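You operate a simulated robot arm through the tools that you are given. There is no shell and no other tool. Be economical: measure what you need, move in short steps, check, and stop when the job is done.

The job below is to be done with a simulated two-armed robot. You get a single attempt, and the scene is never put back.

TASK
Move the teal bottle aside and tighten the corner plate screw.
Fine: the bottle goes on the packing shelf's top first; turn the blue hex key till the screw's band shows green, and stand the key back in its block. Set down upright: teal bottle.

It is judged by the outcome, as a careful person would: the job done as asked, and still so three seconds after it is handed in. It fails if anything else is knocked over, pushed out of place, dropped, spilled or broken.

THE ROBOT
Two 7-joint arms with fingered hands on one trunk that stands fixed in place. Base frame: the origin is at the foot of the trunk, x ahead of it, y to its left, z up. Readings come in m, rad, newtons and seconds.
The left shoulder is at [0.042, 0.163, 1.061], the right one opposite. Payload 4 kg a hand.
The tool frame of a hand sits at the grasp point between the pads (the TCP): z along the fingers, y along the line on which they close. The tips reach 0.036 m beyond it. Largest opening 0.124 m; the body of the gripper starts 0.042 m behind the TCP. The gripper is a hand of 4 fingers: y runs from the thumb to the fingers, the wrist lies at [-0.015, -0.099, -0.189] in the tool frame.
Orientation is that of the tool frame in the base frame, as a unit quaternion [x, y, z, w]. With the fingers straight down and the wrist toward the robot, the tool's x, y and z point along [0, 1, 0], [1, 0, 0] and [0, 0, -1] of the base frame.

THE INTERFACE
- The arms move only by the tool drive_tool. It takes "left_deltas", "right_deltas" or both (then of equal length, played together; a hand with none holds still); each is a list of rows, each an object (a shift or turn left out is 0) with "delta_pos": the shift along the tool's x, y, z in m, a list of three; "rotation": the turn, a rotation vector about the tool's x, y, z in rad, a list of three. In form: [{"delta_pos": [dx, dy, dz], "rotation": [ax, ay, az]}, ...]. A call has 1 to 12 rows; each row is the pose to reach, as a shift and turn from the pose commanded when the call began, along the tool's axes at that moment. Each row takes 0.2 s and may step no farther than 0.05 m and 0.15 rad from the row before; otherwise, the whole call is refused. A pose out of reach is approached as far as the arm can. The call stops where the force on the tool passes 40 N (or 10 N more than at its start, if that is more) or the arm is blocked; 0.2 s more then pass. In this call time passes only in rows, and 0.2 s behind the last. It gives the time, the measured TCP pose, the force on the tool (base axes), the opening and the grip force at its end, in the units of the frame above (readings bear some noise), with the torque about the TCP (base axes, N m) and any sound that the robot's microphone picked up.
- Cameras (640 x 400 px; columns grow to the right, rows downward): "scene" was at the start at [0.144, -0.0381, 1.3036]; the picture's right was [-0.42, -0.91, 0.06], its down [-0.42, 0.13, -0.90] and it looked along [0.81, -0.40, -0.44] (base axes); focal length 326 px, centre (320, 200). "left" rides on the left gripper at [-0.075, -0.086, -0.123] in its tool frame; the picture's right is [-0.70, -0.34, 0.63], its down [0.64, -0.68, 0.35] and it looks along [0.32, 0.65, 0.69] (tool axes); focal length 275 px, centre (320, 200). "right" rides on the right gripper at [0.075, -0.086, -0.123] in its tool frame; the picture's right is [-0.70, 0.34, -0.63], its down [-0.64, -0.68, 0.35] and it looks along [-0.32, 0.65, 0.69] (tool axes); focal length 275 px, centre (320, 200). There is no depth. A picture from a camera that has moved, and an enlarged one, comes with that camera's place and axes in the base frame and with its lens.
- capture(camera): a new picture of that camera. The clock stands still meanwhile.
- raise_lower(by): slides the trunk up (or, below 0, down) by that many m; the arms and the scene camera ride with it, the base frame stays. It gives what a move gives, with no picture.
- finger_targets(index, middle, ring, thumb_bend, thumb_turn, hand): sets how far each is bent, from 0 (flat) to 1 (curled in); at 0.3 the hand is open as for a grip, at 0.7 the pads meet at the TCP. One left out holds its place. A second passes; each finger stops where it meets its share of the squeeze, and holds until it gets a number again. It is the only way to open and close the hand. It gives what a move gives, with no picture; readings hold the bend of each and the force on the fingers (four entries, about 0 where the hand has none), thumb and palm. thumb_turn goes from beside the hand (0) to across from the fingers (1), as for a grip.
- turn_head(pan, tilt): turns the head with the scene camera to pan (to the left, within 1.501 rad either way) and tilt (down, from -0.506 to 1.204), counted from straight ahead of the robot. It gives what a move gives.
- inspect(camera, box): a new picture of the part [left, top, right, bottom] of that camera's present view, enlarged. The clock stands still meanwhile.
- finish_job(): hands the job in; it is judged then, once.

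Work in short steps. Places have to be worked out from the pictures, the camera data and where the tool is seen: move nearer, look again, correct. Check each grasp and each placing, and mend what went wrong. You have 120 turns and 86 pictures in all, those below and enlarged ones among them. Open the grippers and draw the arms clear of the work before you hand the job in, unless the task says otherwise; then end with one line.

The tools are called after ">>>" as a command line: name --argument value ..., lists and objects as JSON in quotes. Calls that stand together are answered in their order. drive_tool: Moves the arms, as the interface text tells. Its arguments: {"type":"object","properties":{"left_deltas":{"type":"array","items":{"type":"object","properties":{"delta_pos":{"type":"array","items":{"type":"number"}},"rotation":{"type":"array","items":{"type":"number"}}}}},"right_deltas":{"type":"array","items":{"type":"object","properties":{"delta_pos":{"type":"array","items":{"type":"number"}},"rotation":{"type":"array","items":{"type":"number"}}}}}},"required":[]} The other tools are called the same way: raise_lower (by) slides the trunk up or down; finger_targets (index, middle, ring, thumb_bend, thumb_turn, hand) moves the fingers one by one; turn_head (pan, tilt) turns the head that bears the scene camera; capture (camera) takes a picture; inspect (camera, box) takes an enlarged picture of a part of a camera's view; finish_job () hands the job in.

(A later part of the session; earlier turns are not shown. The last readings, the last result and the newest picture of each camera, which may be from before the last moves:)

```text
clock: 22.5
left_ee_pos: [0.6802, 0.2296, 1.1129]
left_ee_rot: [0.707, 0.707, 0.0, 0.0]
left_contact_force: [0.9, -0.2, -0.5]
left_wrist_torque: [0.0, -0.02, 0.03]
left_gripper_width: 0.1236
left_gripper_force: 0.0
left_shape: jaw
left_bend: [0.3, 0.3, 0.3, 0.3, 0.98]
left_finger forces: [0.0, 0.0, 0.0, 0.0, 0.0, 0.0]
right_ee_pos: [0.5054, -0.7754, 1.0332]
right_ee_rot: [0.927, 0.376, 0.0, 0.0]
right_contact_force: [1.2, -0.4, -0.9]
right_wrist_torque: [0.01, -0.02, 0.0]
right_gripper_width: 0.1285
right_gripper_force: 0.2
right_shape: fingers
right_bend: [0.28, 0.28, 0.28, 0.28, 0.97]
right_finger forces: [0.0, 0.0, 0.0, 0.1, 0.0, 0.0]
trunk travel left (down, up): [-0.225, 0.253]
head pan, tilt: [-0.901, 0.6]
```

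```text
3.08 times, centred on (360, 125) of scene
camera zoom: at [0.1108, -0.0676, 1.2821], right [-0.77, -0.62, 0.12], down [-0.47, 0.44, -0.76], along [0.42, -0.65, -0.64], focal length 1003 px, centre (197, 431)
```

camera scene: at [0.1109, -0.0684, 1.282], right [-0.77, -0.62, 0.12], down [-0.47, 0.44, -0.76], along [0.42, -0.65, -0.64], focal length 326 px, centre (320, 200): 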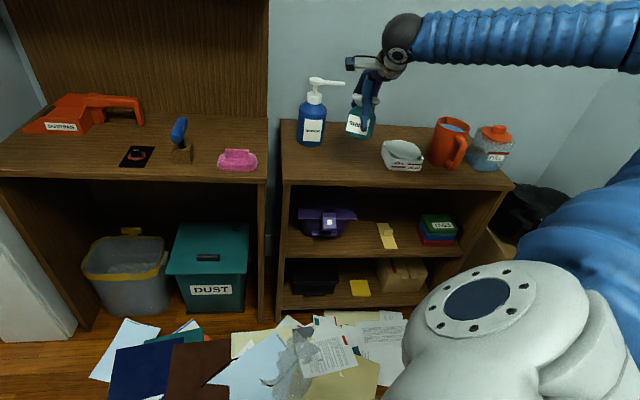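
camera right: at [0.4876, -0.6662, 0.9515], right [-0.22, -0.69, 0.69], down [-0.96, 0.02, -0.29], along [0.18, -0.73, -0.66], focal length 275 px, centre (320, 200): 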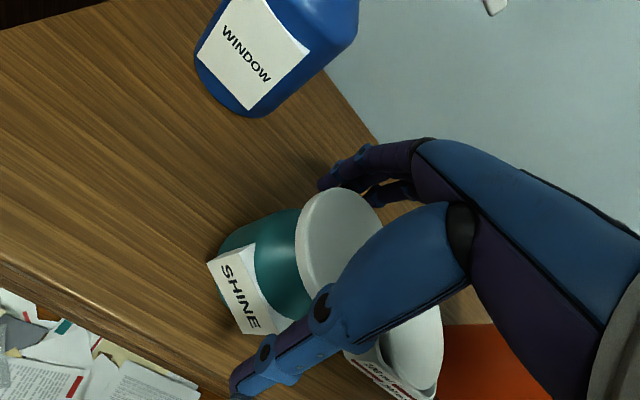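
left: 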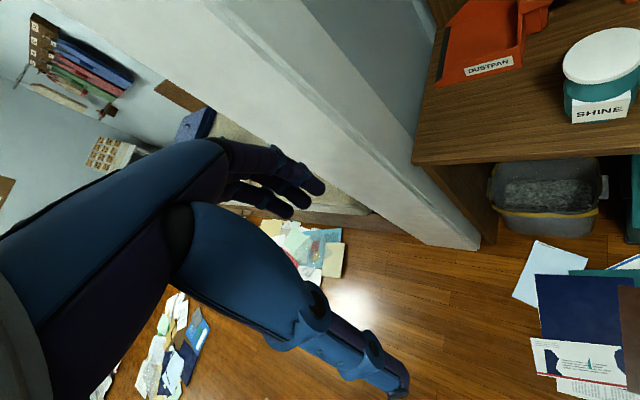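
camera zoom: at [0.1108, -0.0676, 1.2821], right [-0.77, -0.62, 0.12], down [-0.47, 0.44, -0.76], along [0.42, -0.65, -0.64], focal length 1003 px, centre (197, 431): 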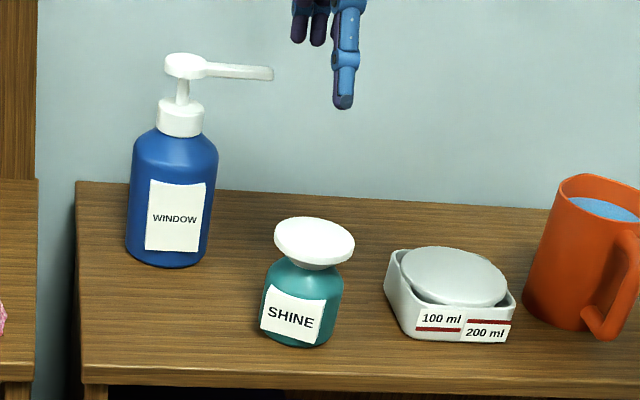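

The bottle stands upright on the packing shelf. Now I take the hand over toward the key, turning it so the fingers will close across the handle, and aim the head there.

>>> drive_tool --right_deltas '[{"delta_pos": [0.028, -0.005, -0.01], "rotation": [0, 0, -0.13]}, {"delta_pos": [0.056, -0.01, -0.02], "rotation": [0, 0, -0.26]}, {"delta_pos": [0.084, -0.015, -0.02], "rotation": [0, 0, -0.39]}, {"delta_pos": [0.112, -0.02, -0.02], "rotation": [0, 0, -0.52]}, {"delta_pos": [0.14, -0.026, -0.02], "rotation": [0, 0, -0.65]}, {"delta_pos": [0.168, -0.031, -0.02], "rotation": [0, 0, -0.78]}, {"delta_pos": [0.196, -0.036, -0.02], "rotation": [0, 0, -0.91]}, {"delta_pos": [0.224, -0.041, -0.02], "rotation": [0, 0, -1.04]}, {"delta_pos": [0.252, -0.046, -0.02], "rotation": [0, 0, -1.17]}, {"delta_pos": [0.28, -0.051, -0.02], "rotation": [0, 0, -1.3]}, {"delta_pos": [0.308, -0.056, -0.02], "rotation": [0, 0, -1.44]}, {"delta_pos": [0.332, -0.061, -0.02], "rotation": [0, 0, -1.57]}]'

>>> turn_head --pan -0.45 --tilt 0.5

>>> capture --camera "right"

>>> capture --camera "scene"

```text
clock: 25.1
left_ee_pos: [0.6818, 0.2291, 1.1122]
left_ee_rot: [0.707, 0.707, 0.0, -0.001]
left_contact_force: [-0.1, -0.2, 0.2]
left_wrist_torque: [0.0, 0.03, 0.02]
left_gripper_width: 0.1239
left_gripper_force: 0.1
left_shape: jaw
left_bend: [0.3, 0.3, 0.3, 0.3, 0.98]
left_finger forces: [0.0, 0.0, 0.0, 0.0, 0.1, 0.0]
right_ee_pos: [0.6942, -0.495, 1.0546]
right_ee_rot: [0.389, 0.921, 0.0, 0.0]
right_contact_force: [0.9, 0.5, -0.1]
right_wrist_torque: [-0.01, 0.0, 0.06]
right_gripper_width: 0.1285
right_gripper_force: 0.1
right_shape: fingers
right_bend: [0.28, 0.28, 0.28, 0.28, 0.97]
right_finger forces: [0.0, 0.0, 0.0, 0.0, 0.1, 0.0]
trunk travel left (down, up): [-0.225, 0.253]
head pan, tilt: [-0.901, 0.6]
```

```text
clock: 26.0
left_ee_pos: [0.6802, 0.2287, 1.1126]
left_ee_rot: [0.707, 0.708, 0.0, 0.0]
left_contact_force: [-0.1, -0.6, 0.1]
left_wrist_torque: [-0.01, 0.01, 0.04]
left_gripper_width: 0.1237
left_gripper_force: 0.1
left_shape: jaw
left_bend: [0.3, 0.3, 0.3, 0.3, 0.98]
left_finger forces: [0.0, 0.0, 0.1, 0.0, 0.0, 0.0]
right_ee_pos: [0.6954, -0.4957, 1.0555]
right_ee_rot: [0.39, 0.921, 0.0, 0.001]
right_contact_force: [-0.6, 0.2, 0.3]
right_wrist_torque: [0.0, 0.02, -0.01]
right_gripper_width: 0.1284
right_gripper_force: 0.0
right_shape: fingers
right_bend: [0.28, 0.28, 0.28, 0.28, 0.97]
right_finger forces: [0.0, 0.1, 0.0, 0.0, 0.1, 0.0]
trunk travel left (down, up): [-0.225, 0.253]
head pan, tilt: [-0.45, 0.499]
```

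```text
55 pictures are left
camera right: at [0.5798, -0.5026, 1.1766], right [0.73, -0.27, 0.63], down [-0.04, -0.94, -0.35], along [0.69, 0.23, -0.69], focal length 275 px, centre (320, 200)
```

right: 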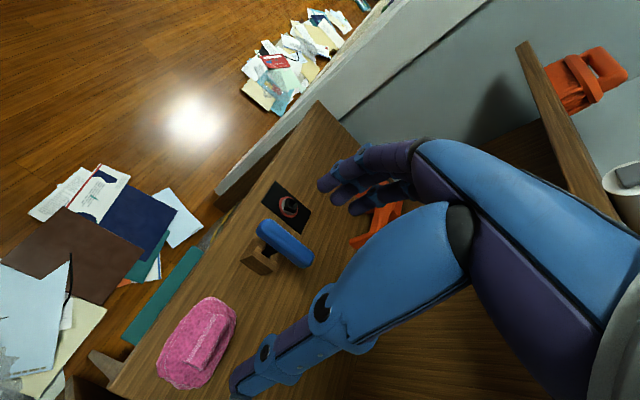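

```text
54 pictures are left
camera scene: at [0.1387, -0.0382, 1.2869], right [-0.43, -0.9, 0.07], down [-0.56, 0.21, -0.8], along [0.71, -0.38, -0.59], focal length 326 px, centre (320, 200)
```

scene: 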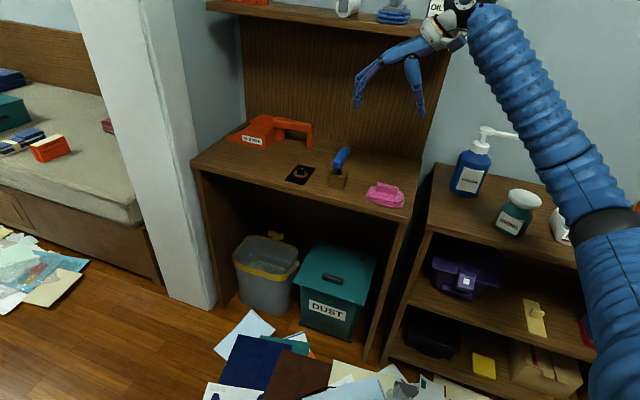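

I enlarge both views on the key and screw.

>>> inspect --camera "right" --box '[220, 160, 340, 290]'

>>> inspect --camera "scene" --box '[270, 130, 390, 210]'

```text
3.08 times, centred on (280, 225) of right
camera zoom: at [0.5798, -0.5026, 1.1766], right [0.73, -0.27, 0.63], down [-0.04, -0.94, -0.35], along [0.69, 0.23, -0.69], focal length 847 px, centre (443, 123)
```

zoom: 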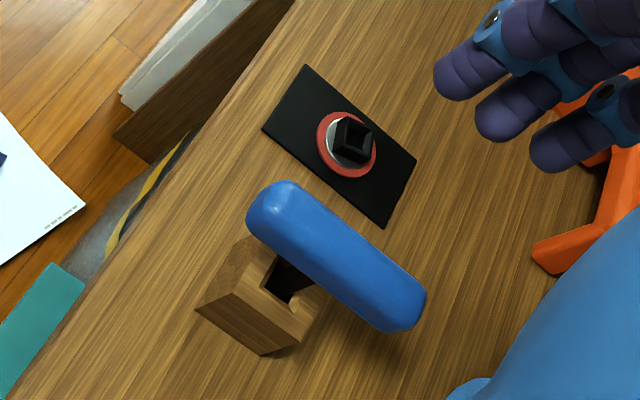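

```text
5.00 times, centred on (330, 170) of scene
camera zoom: at [0.1387, -0.0382, 1.2869], right [-0.43, -0.9, 0.07], down [-0.56, 0.21, -0.8], along [0.71, -0.38, -0.59], focal length 1630 px, centre (270, 350)
```

zoom: 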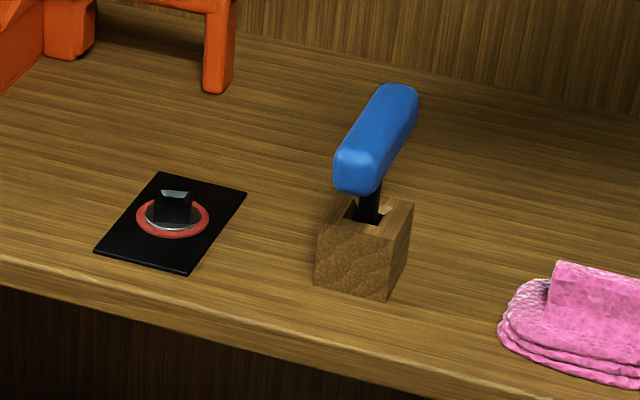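

The key is a T-handle: its shaft is at (0.815,-0.457), the bar centre at about z 0.848, and the block top at 0.804. I narrow the fingers a little and go above it.

>>> finger_targets --hand "right" --index 0.42 --middle 0.42 --ring 0.42 --thumb_bend 0.42

>>> drive_tool --right_deltas '[{"delta_pos": [-0.014, 0.03, 0.015], "rotation": [0, 0, -0.02]}, {"delta_pos": [-0.028, 0.06, 0.035], "rotation": [0, 0, -0.03]}, {"delta_pos": [-0.042, 0.09, 0.06], "rotation": [0, 0, -0.03]}, {"delta_pos": [-0.0565, 0.1133, 0.09], "rotation": [0, 0, -0.03]}, {"delta_pos": [-0.0565, 0.1133, 0.105], "rotation": [0, 0, -0.03]}]'

>>> capture --camera "right"

>>> inspect --camera "scene" --box '[270, 100, 430, 210]'

```text
clock: 27.0
left_ee_pos: [0.6801, 0.23, 1.1121]
left_ee_rot: [0.707, 0.707, 0.0, 0.0]
left_contact_force: [0.5, -0.2, 0.8]
left_wrist_torque: [0.02, 0.0, 0.01]
left_gripper_width: 0.1237
left_gripper_force: 0.2
left_shape: jaw
left_bend: [0.3, 0.3, 0.3, 0.3, 0.98]
left_finger forces: [0.0, 0.1, 0.0, 0.0, 0.1, 0.1]
right_ee_pos: [0.6948, -0.4957, 1.0545]
right_ee_rot: [0.389, 0.921, -0.001, 0.0]
right_contact_force: [0.0, 0.7, -0.1]
right_wrist_torque: [0.02, 0.02, 0.01]
right_gripper_width: 0.0873
right_gripper_force: 0.1
right_shape: fingers
right_bend: [0.42, 0.42, 0.42, 0.42, 0.97]
right_finger forces: [0.0, 0.0, 0.0, 0.1, 0.0, 0.0]
trunk travel left (down, up): [-0.225, 0.253]
head pan, tilt: [-0.45, 0.499]
```

```text
clock: 28.2
left_ee_pos: [0.6808, 0.2294, 1.112]
left_ee_rot: [0.706, 0.708, 0.0, 0.0]
left_contact_force: [0.5, -0.6, -0.4]
left_wrist_torque: [-0.01, 0.0, 0.0]
left_gripper_width: 0.1239
left_gripper_force: 0.1
left_shape: jaw
left_bend: [0.3, 0.3, 0.3, 0.3, 0.98]
left_finger forces: [0.0, 0.1, 0.1, 0.0, 0.0, 0.1]
right_ee_pos: [0.8168, -0.4632, 0.9478]
right_ee_rot: [0.376, 0.927, 0.0, 0.0]
right_contact_force: [-0.5, -0.4, 0.0]
right_wrist_torque: [-0.03, -0.03, -0.01]
right_gripper_width: 0.0871
right_gripper_force: 0.0
right_shape: fingers
right_bend: [0.42, 0.42, 0.42, 0.42, 0.97]
right_finger forces: [0.0, 0.0, 0.0, 0.0, 0.0, 0.0]
trunk travel left (down, up): [-0.225, 0.253]
head pan, tilt: [-0.45, 0.499]
```

```text
51 pictures are left
camera right: at [0.7022, -0.4732, 1.071], right [0.73, -0.24, 0.63], down [-0.01, -0.94, -0.35], along [0.68, 0.25, -0.69], focal length 275 px, centre (320, 200)
```

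right: 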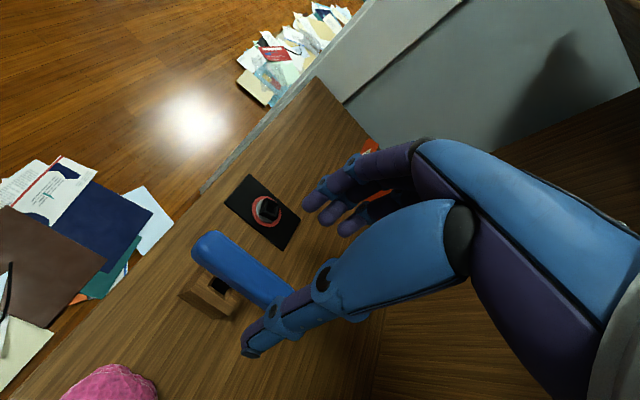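

```text
3.64 times, centred on (350, 155) of scene
camera zoom: at [0.1386, -0.0382, 1.287], right [-0.43, -0.9, 0.07], down [-0.56, 0.21, -0.8], along [0.71, -0.38, -0.59], focal length 1186 px, centre (211, 364)
```

zoom: 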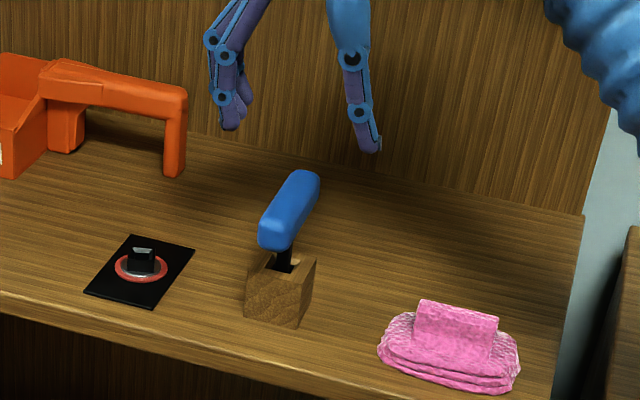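

The hand is a few mm off along the bar; I correct that and descend onto the handle.

>>> drive_tool --right_deltas '[{"delta_pos": [0.005, 0.0035, 0.03]}, {"delta_pos": [0.005, 0.0035, 0.06]}, {"delta_pos": [0.005, 0.0035, 0.08]}, {"delta_pos": [0.005, 0.0035, 0.093]}]'

>>> capture --camera "right"

>>> inspect --camera "scene" --box '[270, 100, 430, 210]'

```text
clock: 29.2
left_ee_pos: [0.6795, 0.23, 1.1122]
left_ee_rot: [0.707, 0.707, 0.0, -0.001]
left_contact_force: [0.9, 0.1, -0.7]
left_wrist_torque: [0.0, -0.02, 0.0]
left_gripper_width: 0.1235
left_gripper_force: 0.0
left_shape: jaw
left_bend: [0.3, 0.3, 0.3, 0.3, 0.98]
left_finger forces: [0.0, 0.0, 0.0, 0.0, 0.0, 0.1]
right_ee_pos: [0.8129, -0.4551, 0.8537]
right_ee_rot: [0.376, 0.927, 0.0, -0.001]
right_contact_force: [0.4, -0.5, 0.5]
right_wrist_torque: [0.0, 0.0, 0.01]
right_gripper_width: 0.0872
right_gripper_force: 0.1
right_shape: fingers
right_bend: [0.42, 0.42, 0.42, 0.42, 0.97]
right_finger forces: [0.0, 0.0, 0.0, 0.0, 0.0, 0.0]
trunk travel left (down, up): [-0.225, 0.253]
head pan, tilt: [-0.45, 0.499]
```

```text
49 pictures are left
camera right: at [0.6986, -0.4658, 0.9769], right [0.73, -0.24, 0.63], down [-0.01, -0.94, -0.35], along [0.68, 0.25, -0.69], focal length 275 px, centre (320, 200)
```

right: 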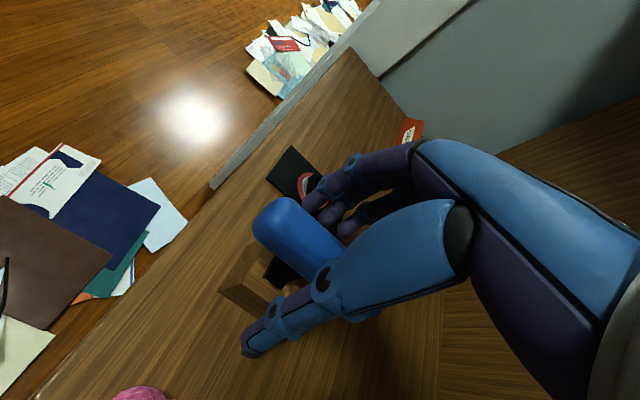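

```text
3.64 times, centred on (350, 155) of scene
camera zoom: at [0.1389, -0.0383, 1.2869], right [-0.43, -0.9, 0.07], down [-0.56, 0.21, -0.8], along [0.71, -0.38, -0.59], focal length 1186 px, centre (211, 364)
```

zoom: 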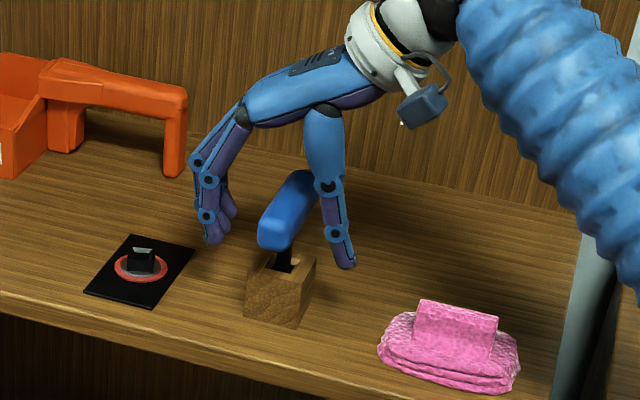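

The bar lies centred between thumb and fingers, so I close.

>>> finger_targets --hand "right" --index 0.72 --middle 0.72 --ring 0.72 --thumb_bend 0.72

>>> inspect --camera "scene" --box '[270, 100, 430, 210]'

```text
clock: 30.2
left_ee_pos: [0.6803, 0.2292, 1.1115]
left_ee_rot: [0.706, 0.708, -0.001, -0.001]
left_contact_force: [0.7, 1.0, -0.7]
left_wrist_torque: [0.02, 0.02, 0.0]
left_gripper_width: 0.1237
left_gripper_force: 0.0
left_shape: jaw
left_bend: [0.3, 0.3, 0.3, 0.3, 0.98]
left_finger forces: [0.0, 0.0, 0.0, 0.0, 0.0, 0.0]
right_ee_pos: [0.8139, -0.4556, 0.8539]
right_ee_rot: [0.375, 0.927, 0.0, 0.0]
right_contact_force: [-5.4, -2.2, -5.7]
right_wrist_torque: [0.07, 0.03, 0.18]
right_gripper_width: 0.022
right_gripper_force: 25.5
right_shape: fingers
right_bend: [0.64, 0.66, 0.68, 0.64, 0.95]
right_finger forces: [11.6, 6.0, 6.2, 0.0, 27.4, 0.0]
trunk travel left (down, up): [-0.225, 0.253]
head pan, tilt: [-0.45, 0.499]
```

```text
3.64 times, centred on (350, 155) of scene
camera zoom: at [0.1389, -0.0386, 1.2868], right [-0.43, -0.9, 0.07], down [-0.56, 0.21, -0.8], along [0.71, -0.38, -0.59], focal length 1186 px, centre (211, 364)
```

zoom: 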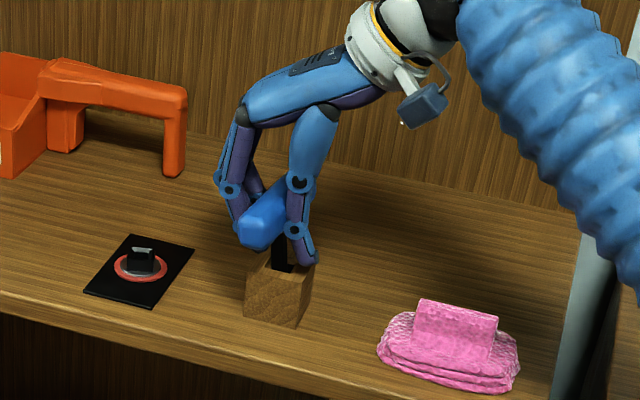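

The bar is gripped at 22 mm width. I lift slowly straight up.

>>> drive_tool --right_deltas '[{"delta_pos": [0, 0, -0.01]}, {"delta_pos": [0, 0, -0.02]}, {"delta_pos": [0, 0, -0.03]}]'

>>> inspect --camera "scene" --box '[270, 100, 430, 210]'

```text
clock: 31.0
left_ee_pos: [0.6809, 0.2308, 1.1132]
left_ee_rot: [0.707, 0.707, 0.0, 0.0]
left_contact_force: [0.2, 0.6, 0.1]
left_wrist_torque: [0.02, -0.02, 0.04]
left_gripper_width: 0.1237
left_gripper_force: 0.2
left_shape: jaw
left_bend: [0.3, 0.3, 0.3, 0.3, 0.98]
left_finger forces: [0.1, 0.1, 0.0, 0.0, 0.1, 0.0]
right_ee_pos: [0.8119, -0.4532, 0.8865]
right_ee_rot: [0.375, 0.927, 0.0, 0.0]
right_contact_force: [0.9, 0.1, -0.7]
right_wrist_torque: [0.03, -0.03, -0.02]
right_gripper_width: 0.0216
right_gripper_force: 25.2
right_shape: fingers
right_bend: [0.63, 0.67, 0.71, 0.64, 0.94]
right_finger forces: [14.5, 6.3, 4.9, 0.1, 24.5, 0.1]
trunk travel left (down, up): [-0.225, 0.253]
head pan, tilt: [-0.45, 0.499]
```

```text
3.64 times, centred on (350, 155) of scene
camera zoom: at [0.1386, -0.0379, 1.287], right [-0.43, -0.9, 0.07], down [-0.56, 0.21, -0.8], along [0.71, -0.38, -0.59], focal length 1186 px, centre (211, 364)
```

zoom: 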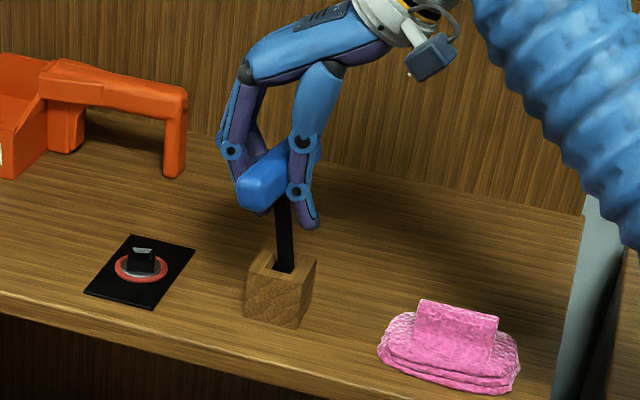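

The key is sliding out and the block stays put. I lift on until the tip is out.

>>> drive_tool --right_deltas '[{"delta_pos": [0, 0, -0.015]}, {"delta_pos": [0, 0, -0.03]}, {"delta_pos": [0, 0, -0.05]}, {"delta_pos": [0, 0, -0.07]}]'

>>> inspect --camera "scene" --box '[270, 100, 430, 210]'

>>> capture --camera "right"

```text
clock: 32.0
left_ee_pos: [0.6809, 0.2286, 1.1121]
left_ee_rot: [0.706, 0.708, 0.0, 0.0]
left_contact_force: [0.8, 0.3, 0.1]
left_wrist_torque: [0.01, -0.01, 0.0]
left_gripper_width: 0.1236
left_gripper_force: 0.1
left_shape: jaw
left_bend: [0.3, 0.3, 0.3, 0.3, 0.98]
left_finger forces: [0.1, 0.0, 0.1, 0.0, 0.1, 0.1]
right_ee_pos: [0.8147, -0.455, 0.9573]
right_ee_rot: [0.375, 0.927, -0.001, 0.0]
right_contact_force: [0.7, 0.4, -0.7]
right_wrist_torque: [-0.01, -0.01, -0.01]
right_gripper_width: 0.0213
right_gripper_force: 25.7
right_shape: fingers
right_bend: [0.63, 0.67, 0.71, 0.64, 0.94]
right_finger forces: [15.4, 5.8, 5.2, 0.0, 24.7, 0.0]
trunk travel left (down, up): [-0.225, 0.253]
head pan, tilt: [-0.45, 0.499]
```

```text
3.64 times, centred on (350, 155) of scene
camera zoom: at [0.1387, -0.0381, 1.287], right [-0.43, -0.9, 0.07], down [-0.56, 0.21, -0.8], along [0.71, -0.38, -0.59], focal length 1186 px, centre (211, 364)
```

zoom: 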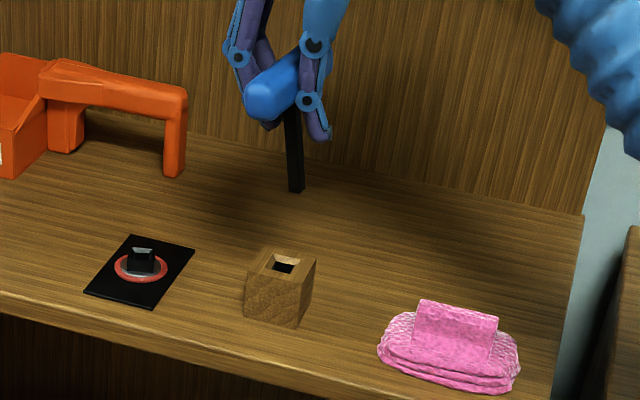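

```text
44 pictures are left
camera right: at [0.6995, -0.4656, 1.0791], right [0.74, -0.24, 0.63], down [-0.01, -0.94, -0.35], along [0.68, 0.25, -0.69], focal length 275 px, centre (320, 200)
```

right: 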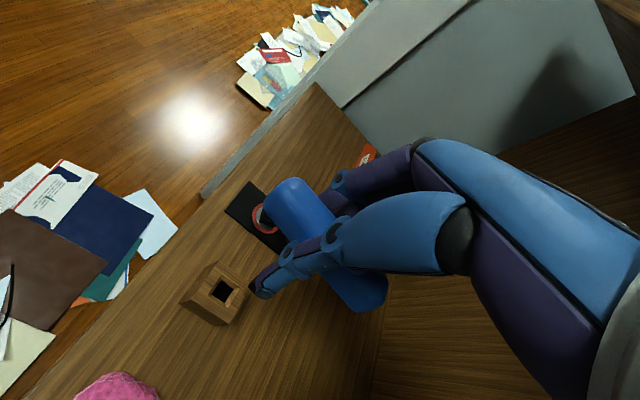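

The square shaft is out, but it leans about 10° in the grip, so I need a second viewpoint. I bring the left hand around (well clear in front of the bench) so its camera watches the screw area from the left.

>>> drive_tool --left_deltas '[{"delta_pos": [-0.031, 0.005, 0.0], "rotation": [0, 0, 0.117]}, {"delta_pos": [-0.062, 0.01, 0.01], "rotation": [0, 0, 0.234]}, {"delta_pos": [-0.093, 0.015, 0.02], "rotation": [0, 0, 0.351]}, {"delta_pos": [-0.124, 0.02, 0.03], "rotation": [0, 0, 0.468]}, {"delta_pos": [-0.155, 0.025, 0.04], "rotation": [0, 0, 0.585]}, {"delta_pos": [-0.186, 0.03, 0.05], "rotation": [0, 0, 0.702]}, {"delta_pos": [-0.217, 0.035, 0.06], "rotation": [0, 0, 0.819]}, {"delta_pos": [-0.248, 0.04, 0.07], "rotation": [0, 0, 0.936]}, {"delta_pos": [-0.279, 0.045, 0.08], "rotation": [0, 0, 1.053]}, {"delta_pos": [-0.31, 0.05, 0.09], "rotation": [0, 0, 1.17]}, {"delta_pos": [-0.34, 0.055, 0.09], "rotation": [0, 0, 1.287]}, {"delta_pos": [-0.37, 0.06, 0.09], "rotation": [0, 0, 1.4]}]'

>>> capture --camera "left"

```text
clock: 34.6
left_ee_pos: [0.7424, -0.1392, 1.0233]
left_ee_rot: [0.996, 0.086, 0.0, -0.002]
left_contact_force: [0.7, 0.5, 0.0]
left_wrist_torque: [-0.02, -0.03, -0.01]
left_gripper_width: 0.1235
left_gripper_force: 0.0
left_shape: jaw
left_bend: [0.3, 0.3, 0.3, 0.3, 0.98]
left_finger forces: [0.0, 0.1, 0.1, 0.0, 0.0, 0.1]
right_ee_pos: [0.8158, -0.4543, 0.9558]
right_ee_rot: [0.376, 0.927, 0.001, -0.001]
right_contact_force: [-1.0, -0.5, -2.1]
right_wrist_torque: [-0.02, 0.0, -0.04]
right_gripper_width: 0.0213
right_gripper_force: 26.0
right_shape: fingers
right_bend: [0.63, 0.67, 0.71, 0.64, 0.94]
right_finger forces: [15.4, 6.0, 5.0, 0.1, 24.6, 0.0]
trunk travel left (down, up): [-0.225, 0.253]
head pan, tilt: [-0.45, 0.499]
```

```text
43 pictures are left
camera left: at [0.6544, -0.0679, 1.1459], right [-0.74, 0.21, -0.63], down [0.52, 0.78, -0.35], along [0.42, -0.59, -0.69], focal length 275 px, centre (320, 200)
```

left: 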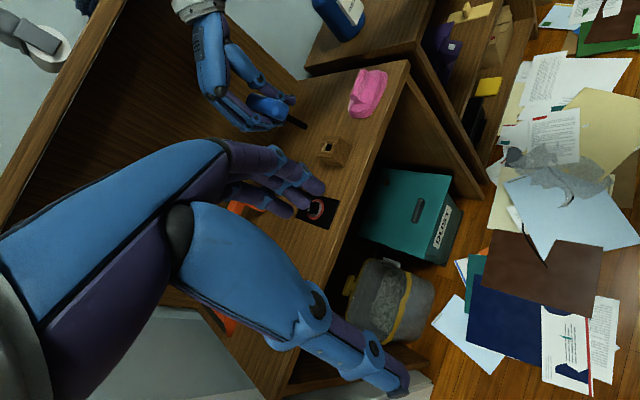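

The left camera sees both the key and the screw; I zoom in.

>>> inspect --camera "left" --box '[220, 60, 360, 240]'

>>> inspect --camera "scene" --box '[280, 105, 370, 190]'

```text
2.22 times, centred on (290, 150) of left
camera zoom: at [0.6544, -0.0679, 1.1459], right [-0.74, 0.21, -0.63], down [0.52, 0.78, -0.35], along [0.42, -0.59, -0.69], focal length 612 px, centre (387, 311)
```

zoom: 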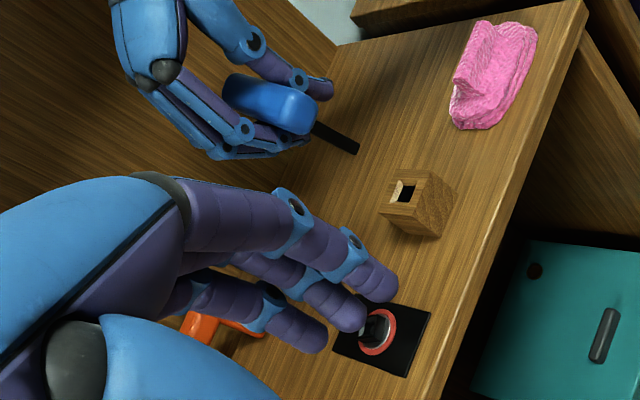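

```text
4.71 times, centred on (325, 148) of scene
camera zoom: at [0.1392, -0.039, 1.2868], right [-0.43, -0.9, 0.07], down [-0.56, 0.21, -0.8], along [0.71, -0.38, -0.59], focal length 1535 px, centre (296, 447)
```

zoom: 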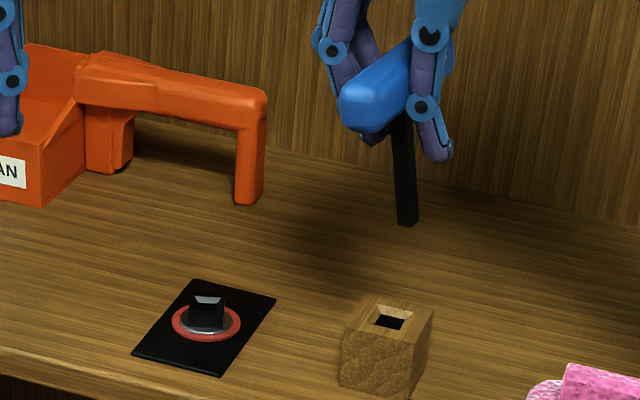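

The shaft tip is at (0.810,-0.458,0.874), and the shaft leans about 0.18 rad toward -y. I'll take that out with a wrist rotation, and zoom on the screw's socket to see its orientation.

>>> drive_tool --right_deltas '[{"rotation": [-0.071, 0.054, 0]}, {"rotation": [-0.142, 0.108, 0]}]'

>>> inspect --camera "scene" --box '[285, 155, 325, 190]'

>>> inspect --camera "left" --box '[230, 70, 350, 230]'

>>> inspect --camera "scene" --box '[320, 100, 370, 185]'

```text
clock: 35.2
left_ee_pos: [0.7418, -0.1394, 1.0223]
left_ee_rot: [0.996, 0.086, -0.001, 0.0]
left_contact_force: [-0.2, -0.1, 0.3]
left_wrist_torque: [0.03, -0.02, -0.03]
left_gripper_width: 0.1236
left_gripper_force: 0.1
left_shape: jaw
left_bend: [0.3, 0.3, 0.3, 0.3, 0.98]
left_finger forces: [0.0, 0.0, 0.0, 0.0, 0.0, 0.0]
right_ee_pos: [0.8145, -0.4555, 0.9538]
right_ee_rot: [0.374, 0.923, 0.085, -0.024]
right_contact_force: [0.5, -0.4, -1.1]
right_wrist_torque: [0.02, 0.0, -0.05]
right_gripper_width: 0.0215
right_gripper_force: 25.1
right_shape: fingers
right_bend: [0.63, 0.67, 0.71, 0.64, 0.94]
right_finger forces: [15.4, 6.0, 5.1, 0.0, 24.8, 0.0]
trunk travel left (down, up): [-0.225, 0.253]
head pan, tilt: [-0.45, 0.499]
```

```text
11.43 times, centred on (305, 172) of scene
camera zoom: at [0.1389, -0.0383, 1.2869], right [-0.43, -0.9, 0.07], down [-0.56, 0.21, -0.8], along [0.71, -0.38, -0.59], focal length 3727 px, centre (491, 514)
```

zoom: 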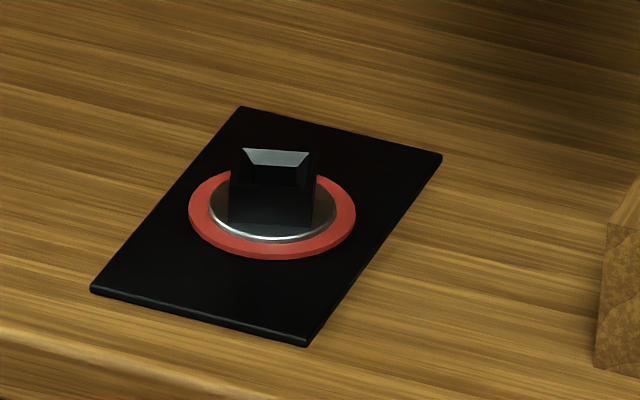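

```text
2.50 times, centred on (290, 150) of left
camera zoom: at [0.6541, -0.0673, 1.1462], right [-0.74, 0.21, -0.63], down [0.52, 0.78, -0.35], along [0.42, -0.59, -0.69], focal length 688 px, centre (395, 325)
```

zoom: 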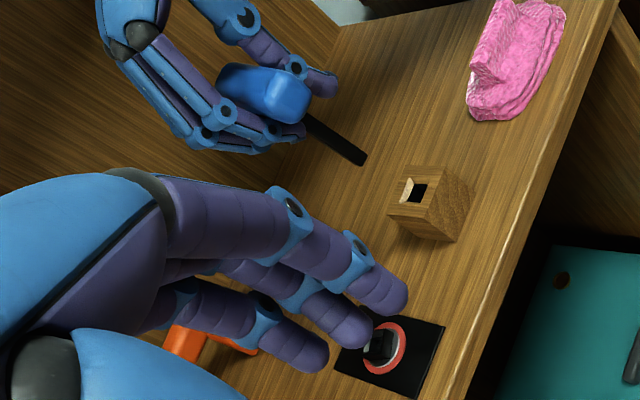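

```text
4.71 times, centred on (345, 142) of scene
camera zoom: at [0.1389, -0.0383, 1.2869], right [-0.43, -0.9, 0.07], down [-0.56, 0.21, -0.8], along [0.71, -0.38, -0.59], focal length 1535 px, centre (202, 471)
```

zoom: 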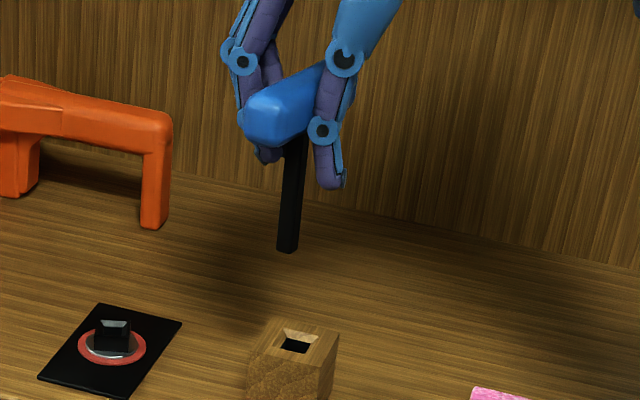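

The socket's square edges run at about -22°/68°, and the bar currently sits at about -60° (it yawed in the grip). I rotate the hand about the vertical by +0.66 rad to line the key's square up with the socket.

>>> drive_tool --right_deltas '[{"rotation": [0.0142, 0.0188, -0.13]}, {"rotation": [0.0284, 0.0376, -0.26]}, {"rotation": [0.0426, 0.0564, -0.39]}, {"rotation": [0.0568, 0.0752, -0.52]}, {"rotation": [0.071, 0.094, -0.65]}]'

>>> inspect --camera "scene" --box '[300, 95, 370, 185]'

>>> inspect --camera "left" --box '[230, 70, 350, 230]'

```text
clock: 36.6
left_ee_pos: [0.7593, -0.1199, 1.0315]
left_ee_rot: [0.994, 0.106, 0.004, -0.006]
left_contact_force: [-1.0, -0.6, -0.8]
left_wrist_torque: [0.04, -0.13, 0.04]
left_gripper_width: 0.1239
left_gripper_force: 0.2
left_shape: jaw
left_bend: [0.3, 0.3, 0.3, 0.3, 0.98]
left_finger forces: [0.0, 0.0, 0.0, 0.0, 0.1, 0.0]
right_ee_pos: [0.844, -0.4265, 0.9383]
right_ee_rot: [0.027, 0.995, 0.072, -0.058]
right_contact_force: [-0.1, -5.5, -4.5]
right_wrist_torque: [0.37, 0.1, -0.07]
right_gripper_width: 0.0218
right_gripper_force: 26.1
right_shape: fingers
right_bend: [0.63, 0.67, 0.71, 0.65, 0.94]
right_finger forces: [15.6, 6.2, 5.4, 0.0, 25.4, 0.0]
trunk travel left (down, up): [-0.225, 0.253]
head pan, tilt: [-0.45, 0.499]
stopped in row 5 (right hand): the arm was blocked; the commanded pose is now the measured one
```

```text
4.44 times, centred on (335, 140) of scene
camera zoom: at [0.1053, -0.079, 1.2888], right [-0.47, -0.88, 0.05], down [-0.54, 0.25, -0.8], along [0.69, -0.41, -0.59], focal length 1449 px, centre (253, 467)
```

zoom: 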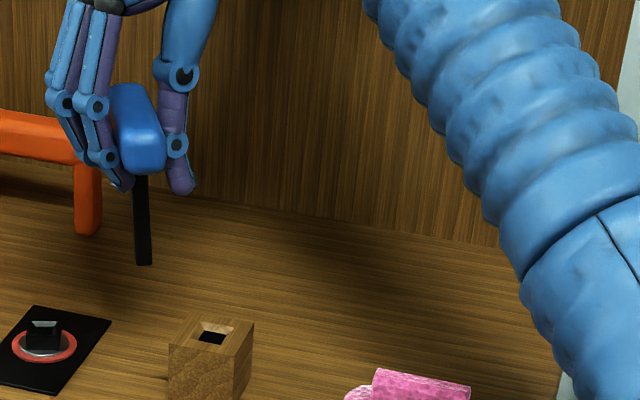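

```text
2.50 times, centred on (290, 150) of left
camera zoom: at [0.6678, -0.0538, 1.1535], right [-0.75, 0.19, -0.64], down [0.49, 0.81, -0.33], along [0.45, -0.56, -0.7], focal length 688 px, centre (395, 325)
```

zoom: 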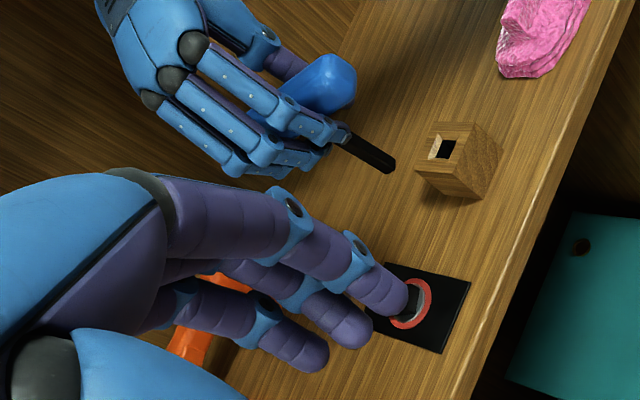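

The arm was blocked and something got nudged: the head camera and the left hand shifted. I look at the whole scene before moving.

>>> capture --camera "scene"

>>> capture --camera "right"

```text
35 pictures are left
camera scene: at [0.1053, -0.079, 1.2888], right [-0.47, -0.88, 0.05], down [-0.54, 0.25, -0.8], along [0.69, -0.41, -0.59], focal length 326 px, centre (320, 200)
```

scene: 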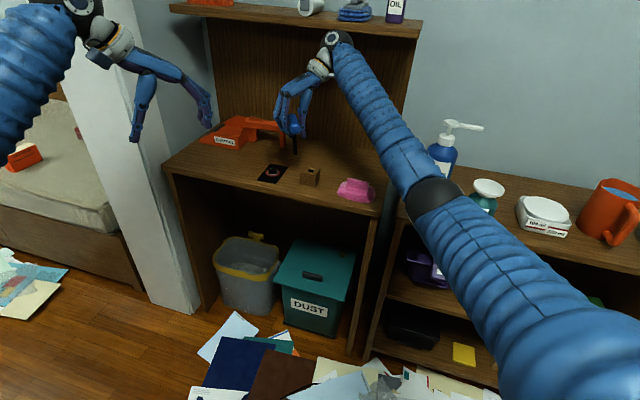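

```text
34 pictures are left
camera right: at [0.7752, -0.5264, 1.0563], right [0.78, 0.21, 0.59], down [0.56, -0.65, -0.51], along [0.28, 0.73, -0.63], focal length 275 px, centre (320, 200)
```

right: 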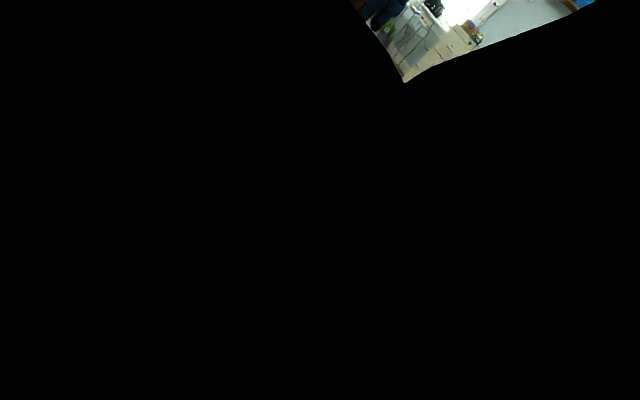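

The back of the wrist has met the overhead shelf's front edge: at this yaw the wrist lies under or against it. I retreat toward the robot first, then check that the readings recover.

>>> drive_tool --right_deltas '[{"delta_pos": [0.021, 0.019, 0.005]}, {"delta_pos": [0.042, 0.038, 0.01]}, {"delta_pos": [0.062, 0.0556, 0.0155]}]'

>>> capture --camera "scene"

```text
clock: 37.4
left_ee_pos: [0.7628, -0.1099, 1.0228]
left_ee_rot: [0.995, 0.101, -0.002, 0.001]
left_contact_force: [0.8, 0.5, 0.2]
left_wrist_torque: [0.0, 0.07, 0.0]
left_gripper_width: 0.1239
left_gripper_force: 0.0
left_shape: jaw
left_bend: [0.3, 0.3, 0.3, 0.3, 0.98]
left_finger forces: [0.0, 0.0, 0.1, 0.0, 0.1, 0.1]
right_ee_pos: [0.7823, -0.3545, 0.938]
right_ee_rot: [0.032, 0.995, 0.068, -0.059]
right_contact_force: [0.6, 0.3, -0.5]
right_wrist_torque: [-0.03, 0.04, 0.02]
right_gripper_width: 0.0214
right_gripper_force: 26.3
right_shape: fingers
right_bend: [0.63, 0.67, 0.71, 0.65, 0.94]
right_finger forces: [15.7, 6.2, 5.2, 0.1, 25.0, 0.1]
trunk travel left (down, up): [-0.225, 0.253]
head pan, tilt: [-0.45, 0.499]
```

```text
33 pictures are left
camera scene: at [0.1383, -0.0324, 1.2867], right [-0.43, -0.9, 0.07], down [-0.56, 0.21, -0.8], along [0.71, -0.38, -0.59], focal length 326 px, centre (320, 200)
```

scene: 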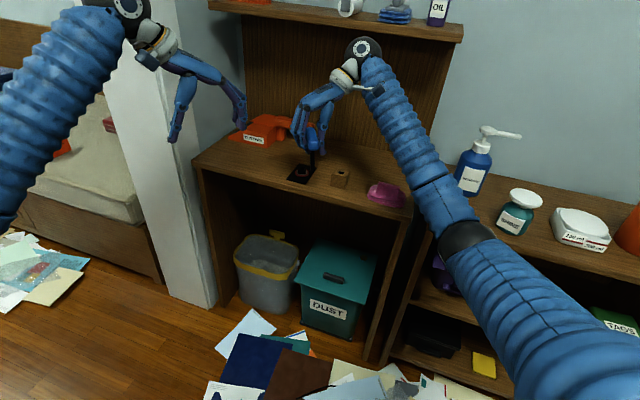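

Everything recovered and nothing was moved. I'll use the clockwise alternative instead: the square socket repeats every 90°, so I turn the hand 1.57 rad the other way, which puts the wrist toward the robot.

>>> drive_tool --right_deltas '[{"rotation": [-0.017, -0.0195, 0.14]}, {"rotation": [-0.034, -0.039, 0.28]}, {"rotation": [-0.051, -0.0585, 0.42]}, {"rotation": [-0.068, -0.078, 0.56]}, {"rotation": [-0.085, -0.0975, 0.7]}, {"rotation": [-0.102, -0.117, 0.84]}, {"delta_pos": [-0.008, -0.0085, -0.002], "rotation": [-0.119, -0.1365, 0.98]}, {"delta_pos": [-0.016, -0.017, -0.004], "rotation": [-0.136, -0.156, 1.12]}, {"delta_pos": [-0.024, -0.025, -0.006], "rotation": [-0.153, -0.1755, 1.26]}, {"delta_pos": [-0.032, -0.034, -0.008], "rotation": [-0.17, -0.195, 1.4]}, {"delta_pos": [-0.04, -0.042, -0.011], "rotation": [-0.187, -0.215, 1.543]}]'

>>> capture --camera "left"

>>> inspect --camera "scene" --box '[270, 95, 370, 195]'

```text
clock: 39.8
left_ee_pos: [0.7611, -0.1143, 1.0239]
left_ee_rot: [0.995, 0.1, 0.0, 0.0]
left_contact_force: [-0.1, -0.1, 1.2]
left_wrist_torque: [0.01, 0.0, -0.04]
left_gripper_width: 0.1238
left_gripper_force: 0.0
left_shape: jaw
left_bend: [0.3, 0.3, 0.3, 0.3, 0.98]
left_finger forces: [0.0, 0.1, 0.1, 0.0, 0.0, 0.1]
right_ee_pos: [0.8184, -0.4013, 0.9387]
right_ee_rot: [0.726, 0.682, 0.089, 0.012]
right_contact_force: [-0.1, -0.4, -1.3]
right_wrist_torque: [0.01, 0.04, -0.01]
right_gripper_width: 0.0216
right_gripper_force: 25.1
right_shape: fingers
right_bend: [0.63, 0.67, 0.71, 0.65, 0.94]
right_finger forces: [15.6, 6.2, 5.0, 0.0, 24.6, 0.0]
trunk travel left (down, up): [-0.225, 0.253]
head pan, tilt: [-0.45, 0.499]
```

```text
32 pictures are left
camera left: at [0.6713, -0.0442, 1.1464], right [-0.75, 0.19, -0.63], down [0.5, 0.8, -0.35], along [0.44, -0.57, -0.69], focal length 275 px, centre (320, 200)
```

left: 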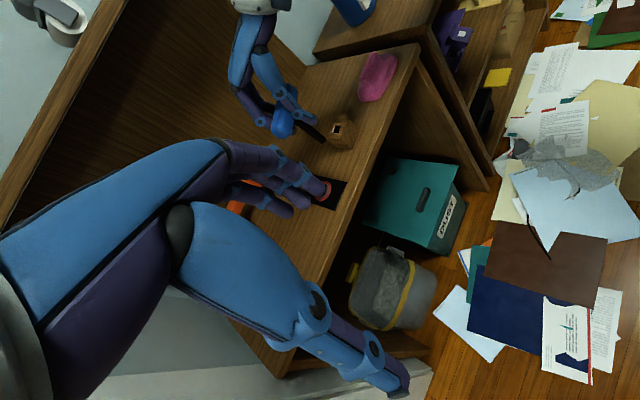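

```text
4.00 times, centred on (320, 145) of scene
camera zoom: at [0.1391, -0.0382, 1.2868], right [-0.43, -0.9, 0.07], down [-0.56, 0.21, -0.8], along [0.71, -0.38, -0.59], focal length 1304 px, centre (320, 420)
```

zoom: 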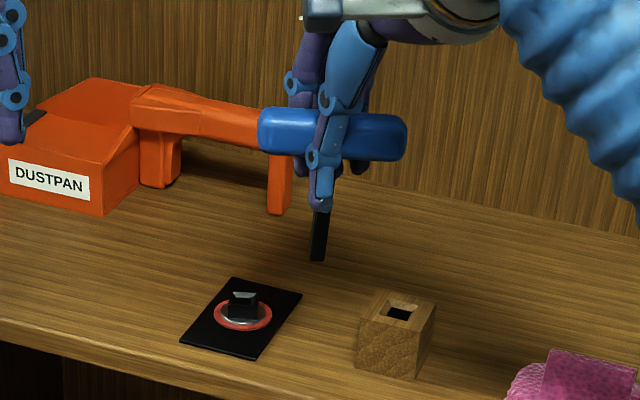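

The bar now lies nearly parallel to the socket's faces and the shaft is vertical in the head view. I check the other tilt from the left camera.

>>> inspect --camera "left" --box '[240, 70, 370, 220]'

```text
2.67 times, centred on (305, 145) of left
camera zoom: at [0.6713, -0.0442, 1.1464], right [-0.75, 0.19, -0.63], down [0.5, 0.8, -0.35], along [0.44, -0.57, -0.69], focal length 734 px, centre (360, 347)
```

zoom: 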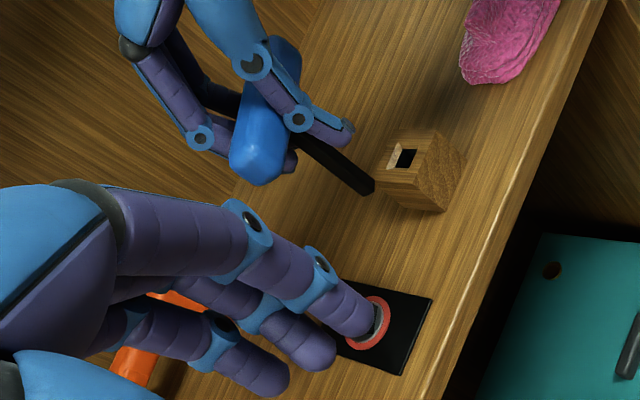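

The shaft still leans about 5° toward the robot. I correct that and a small yaw, carry the tip above the screw, and turn the left hand a bit so that its fingers stop hiding the screw.

>>> drive_tool --right_deltas '[{"delta_pos": [0, 0, 0], "rotation": [-0.075, -0.0127, -0.0714]}, {"delta_pos": [0.009, 0.033, 0.012], "rotation": [-0.075, -0.0127, -0.0714]}, {"delta_pos": [0.0178, 0.0656, 0.025], "rotation": [-0.075, -0.0127, -0.0714]}, {"delta_pos": [0.0178, 0.0656, 0.045], "rotation": [-0.075, -0.0127, -0.0714]}]' --left_deltas '[{"rotation": [0, 0, -0.09]}, {"rotation": [0, 0, -0.18]}, {"rotation": [0, 0, -0.27]}, {"rotation": [0, 0, -0.36]}]'

>>> inspect --camera "left" --box '[240, 50, 430, 230]'

>>> inspect --camera "scene" --box '[275, 115, 345, 195]'

```text
clock: 40.8
left_ee_pos: [0.761, -0.1135, 1.0228]
left_ee_rot: [0.961, 0.278, -0.001, 0.0]
left_contact_force: [-0.1, 0.0, -0.2]
left_wrist_torque: [0.0, 0.03, 0.01]
left_gripper_width: 0.1237
left_gripper_force: 0.0
left_shape: jaw
left_bend: [0.3, 0.3, 0.3, 0.3, 0.98]
left_finger forces: [0.1, 0.0, 0.0, 0.0, 0.0, 0.1]
right_ee_pos: [0.8904, -0.3842, 0.9067]
right_ee_rot: [0.7, 0.704, 0.11, 0.046]
right_contact_force: [-0.1, -0.5, -1.6]
right_wrist_torque: [-0.02, 0.02, -0.02]
right_gripper_width: 0.0212
right_gripper_force: 25.9
right_shape: fingers
right_bend: [0.63, 0.67, 0.71, 0.65, 0.94]
right_finger forces: [15.6, 6.2, 4.9, 0.0, 24.5, 0.0]
trunk travel left (down, up): [-0.225, 0.253]
head pan, tilt: [-0.45, 0.499]
```

```text
2.22 times, centred on (335, 140) of left
camera zoom: at [0.6529, -0.0805, 1.1455], right [-0.77, -0.09, -0.63], down [0.18, 0.92, -0.35], along [0.61, -0.38, -0.69], focal length 612 px, centre (287, 333)
```

zoom: 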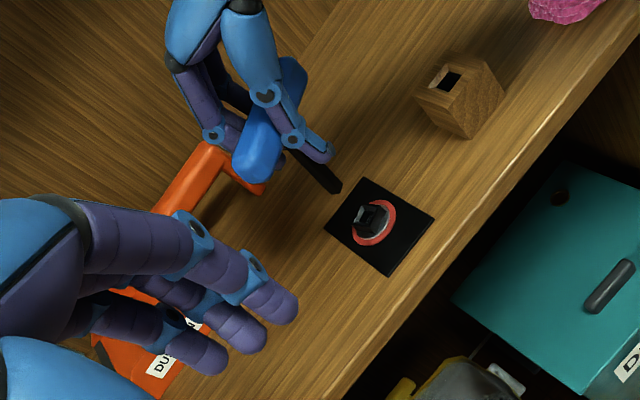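

```text
5.00 times, centred on (310, 155) of scene
camera zoom: at [0.1391, -0.0386, 1.2868], right [-0.43, -0.9, 0.07], down [-0.56, 0.21, -0.8], along [0.71, -0.38, -0.59], focal length 1630 px, centre (370, 425)
```

zoom: 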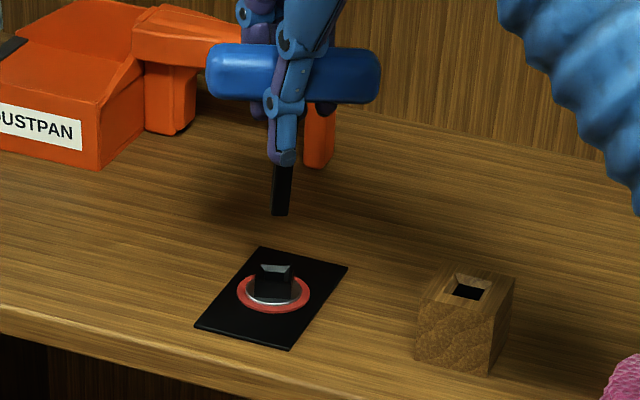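

The tip is about 3–4 cm above the screw. I take a strong zoom from the left camera to align it precisely.

>>> inspect --camera "left" --box '[320, 105, 395, 165]'

>>> inspect --camera "scene" --box '[295, 140, 335, 180]'

```text
6.67 times, centred on (358, 135) of left
camera zoom: at [0.6529, -0.0805, 1.1455], right [-0.77, -0.09, -0.63], down [0.18, 0.92, -0.35], along [0.61, -0.38, -0.69], focal length 1835 px, centre (70, 633)
```

zoom: 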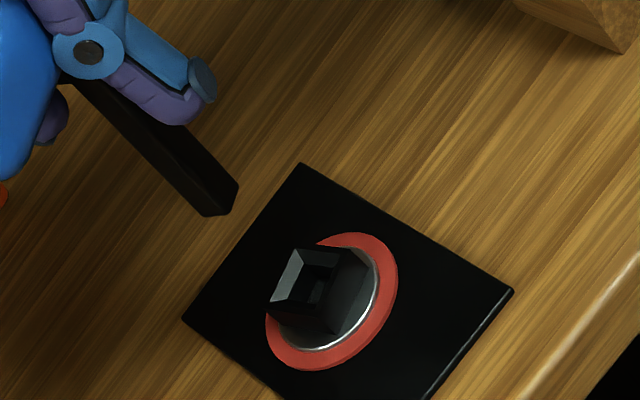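

```text
10.00 times, centred on (315, 160) of scene
camera zoom: at [0.1391, -0.0386, 1.2868], right [-0.43, -0.9, 0.07], down [-0.56, 0.21, -0.8], along [0.71, -0.38, -0.59], focal length 3261 px, centre (370, 600)
```

zoom: 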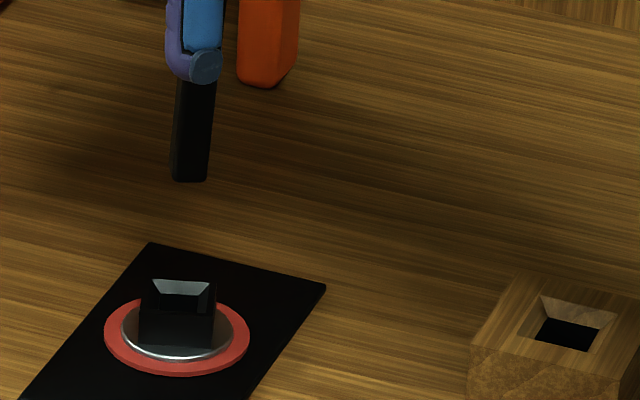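

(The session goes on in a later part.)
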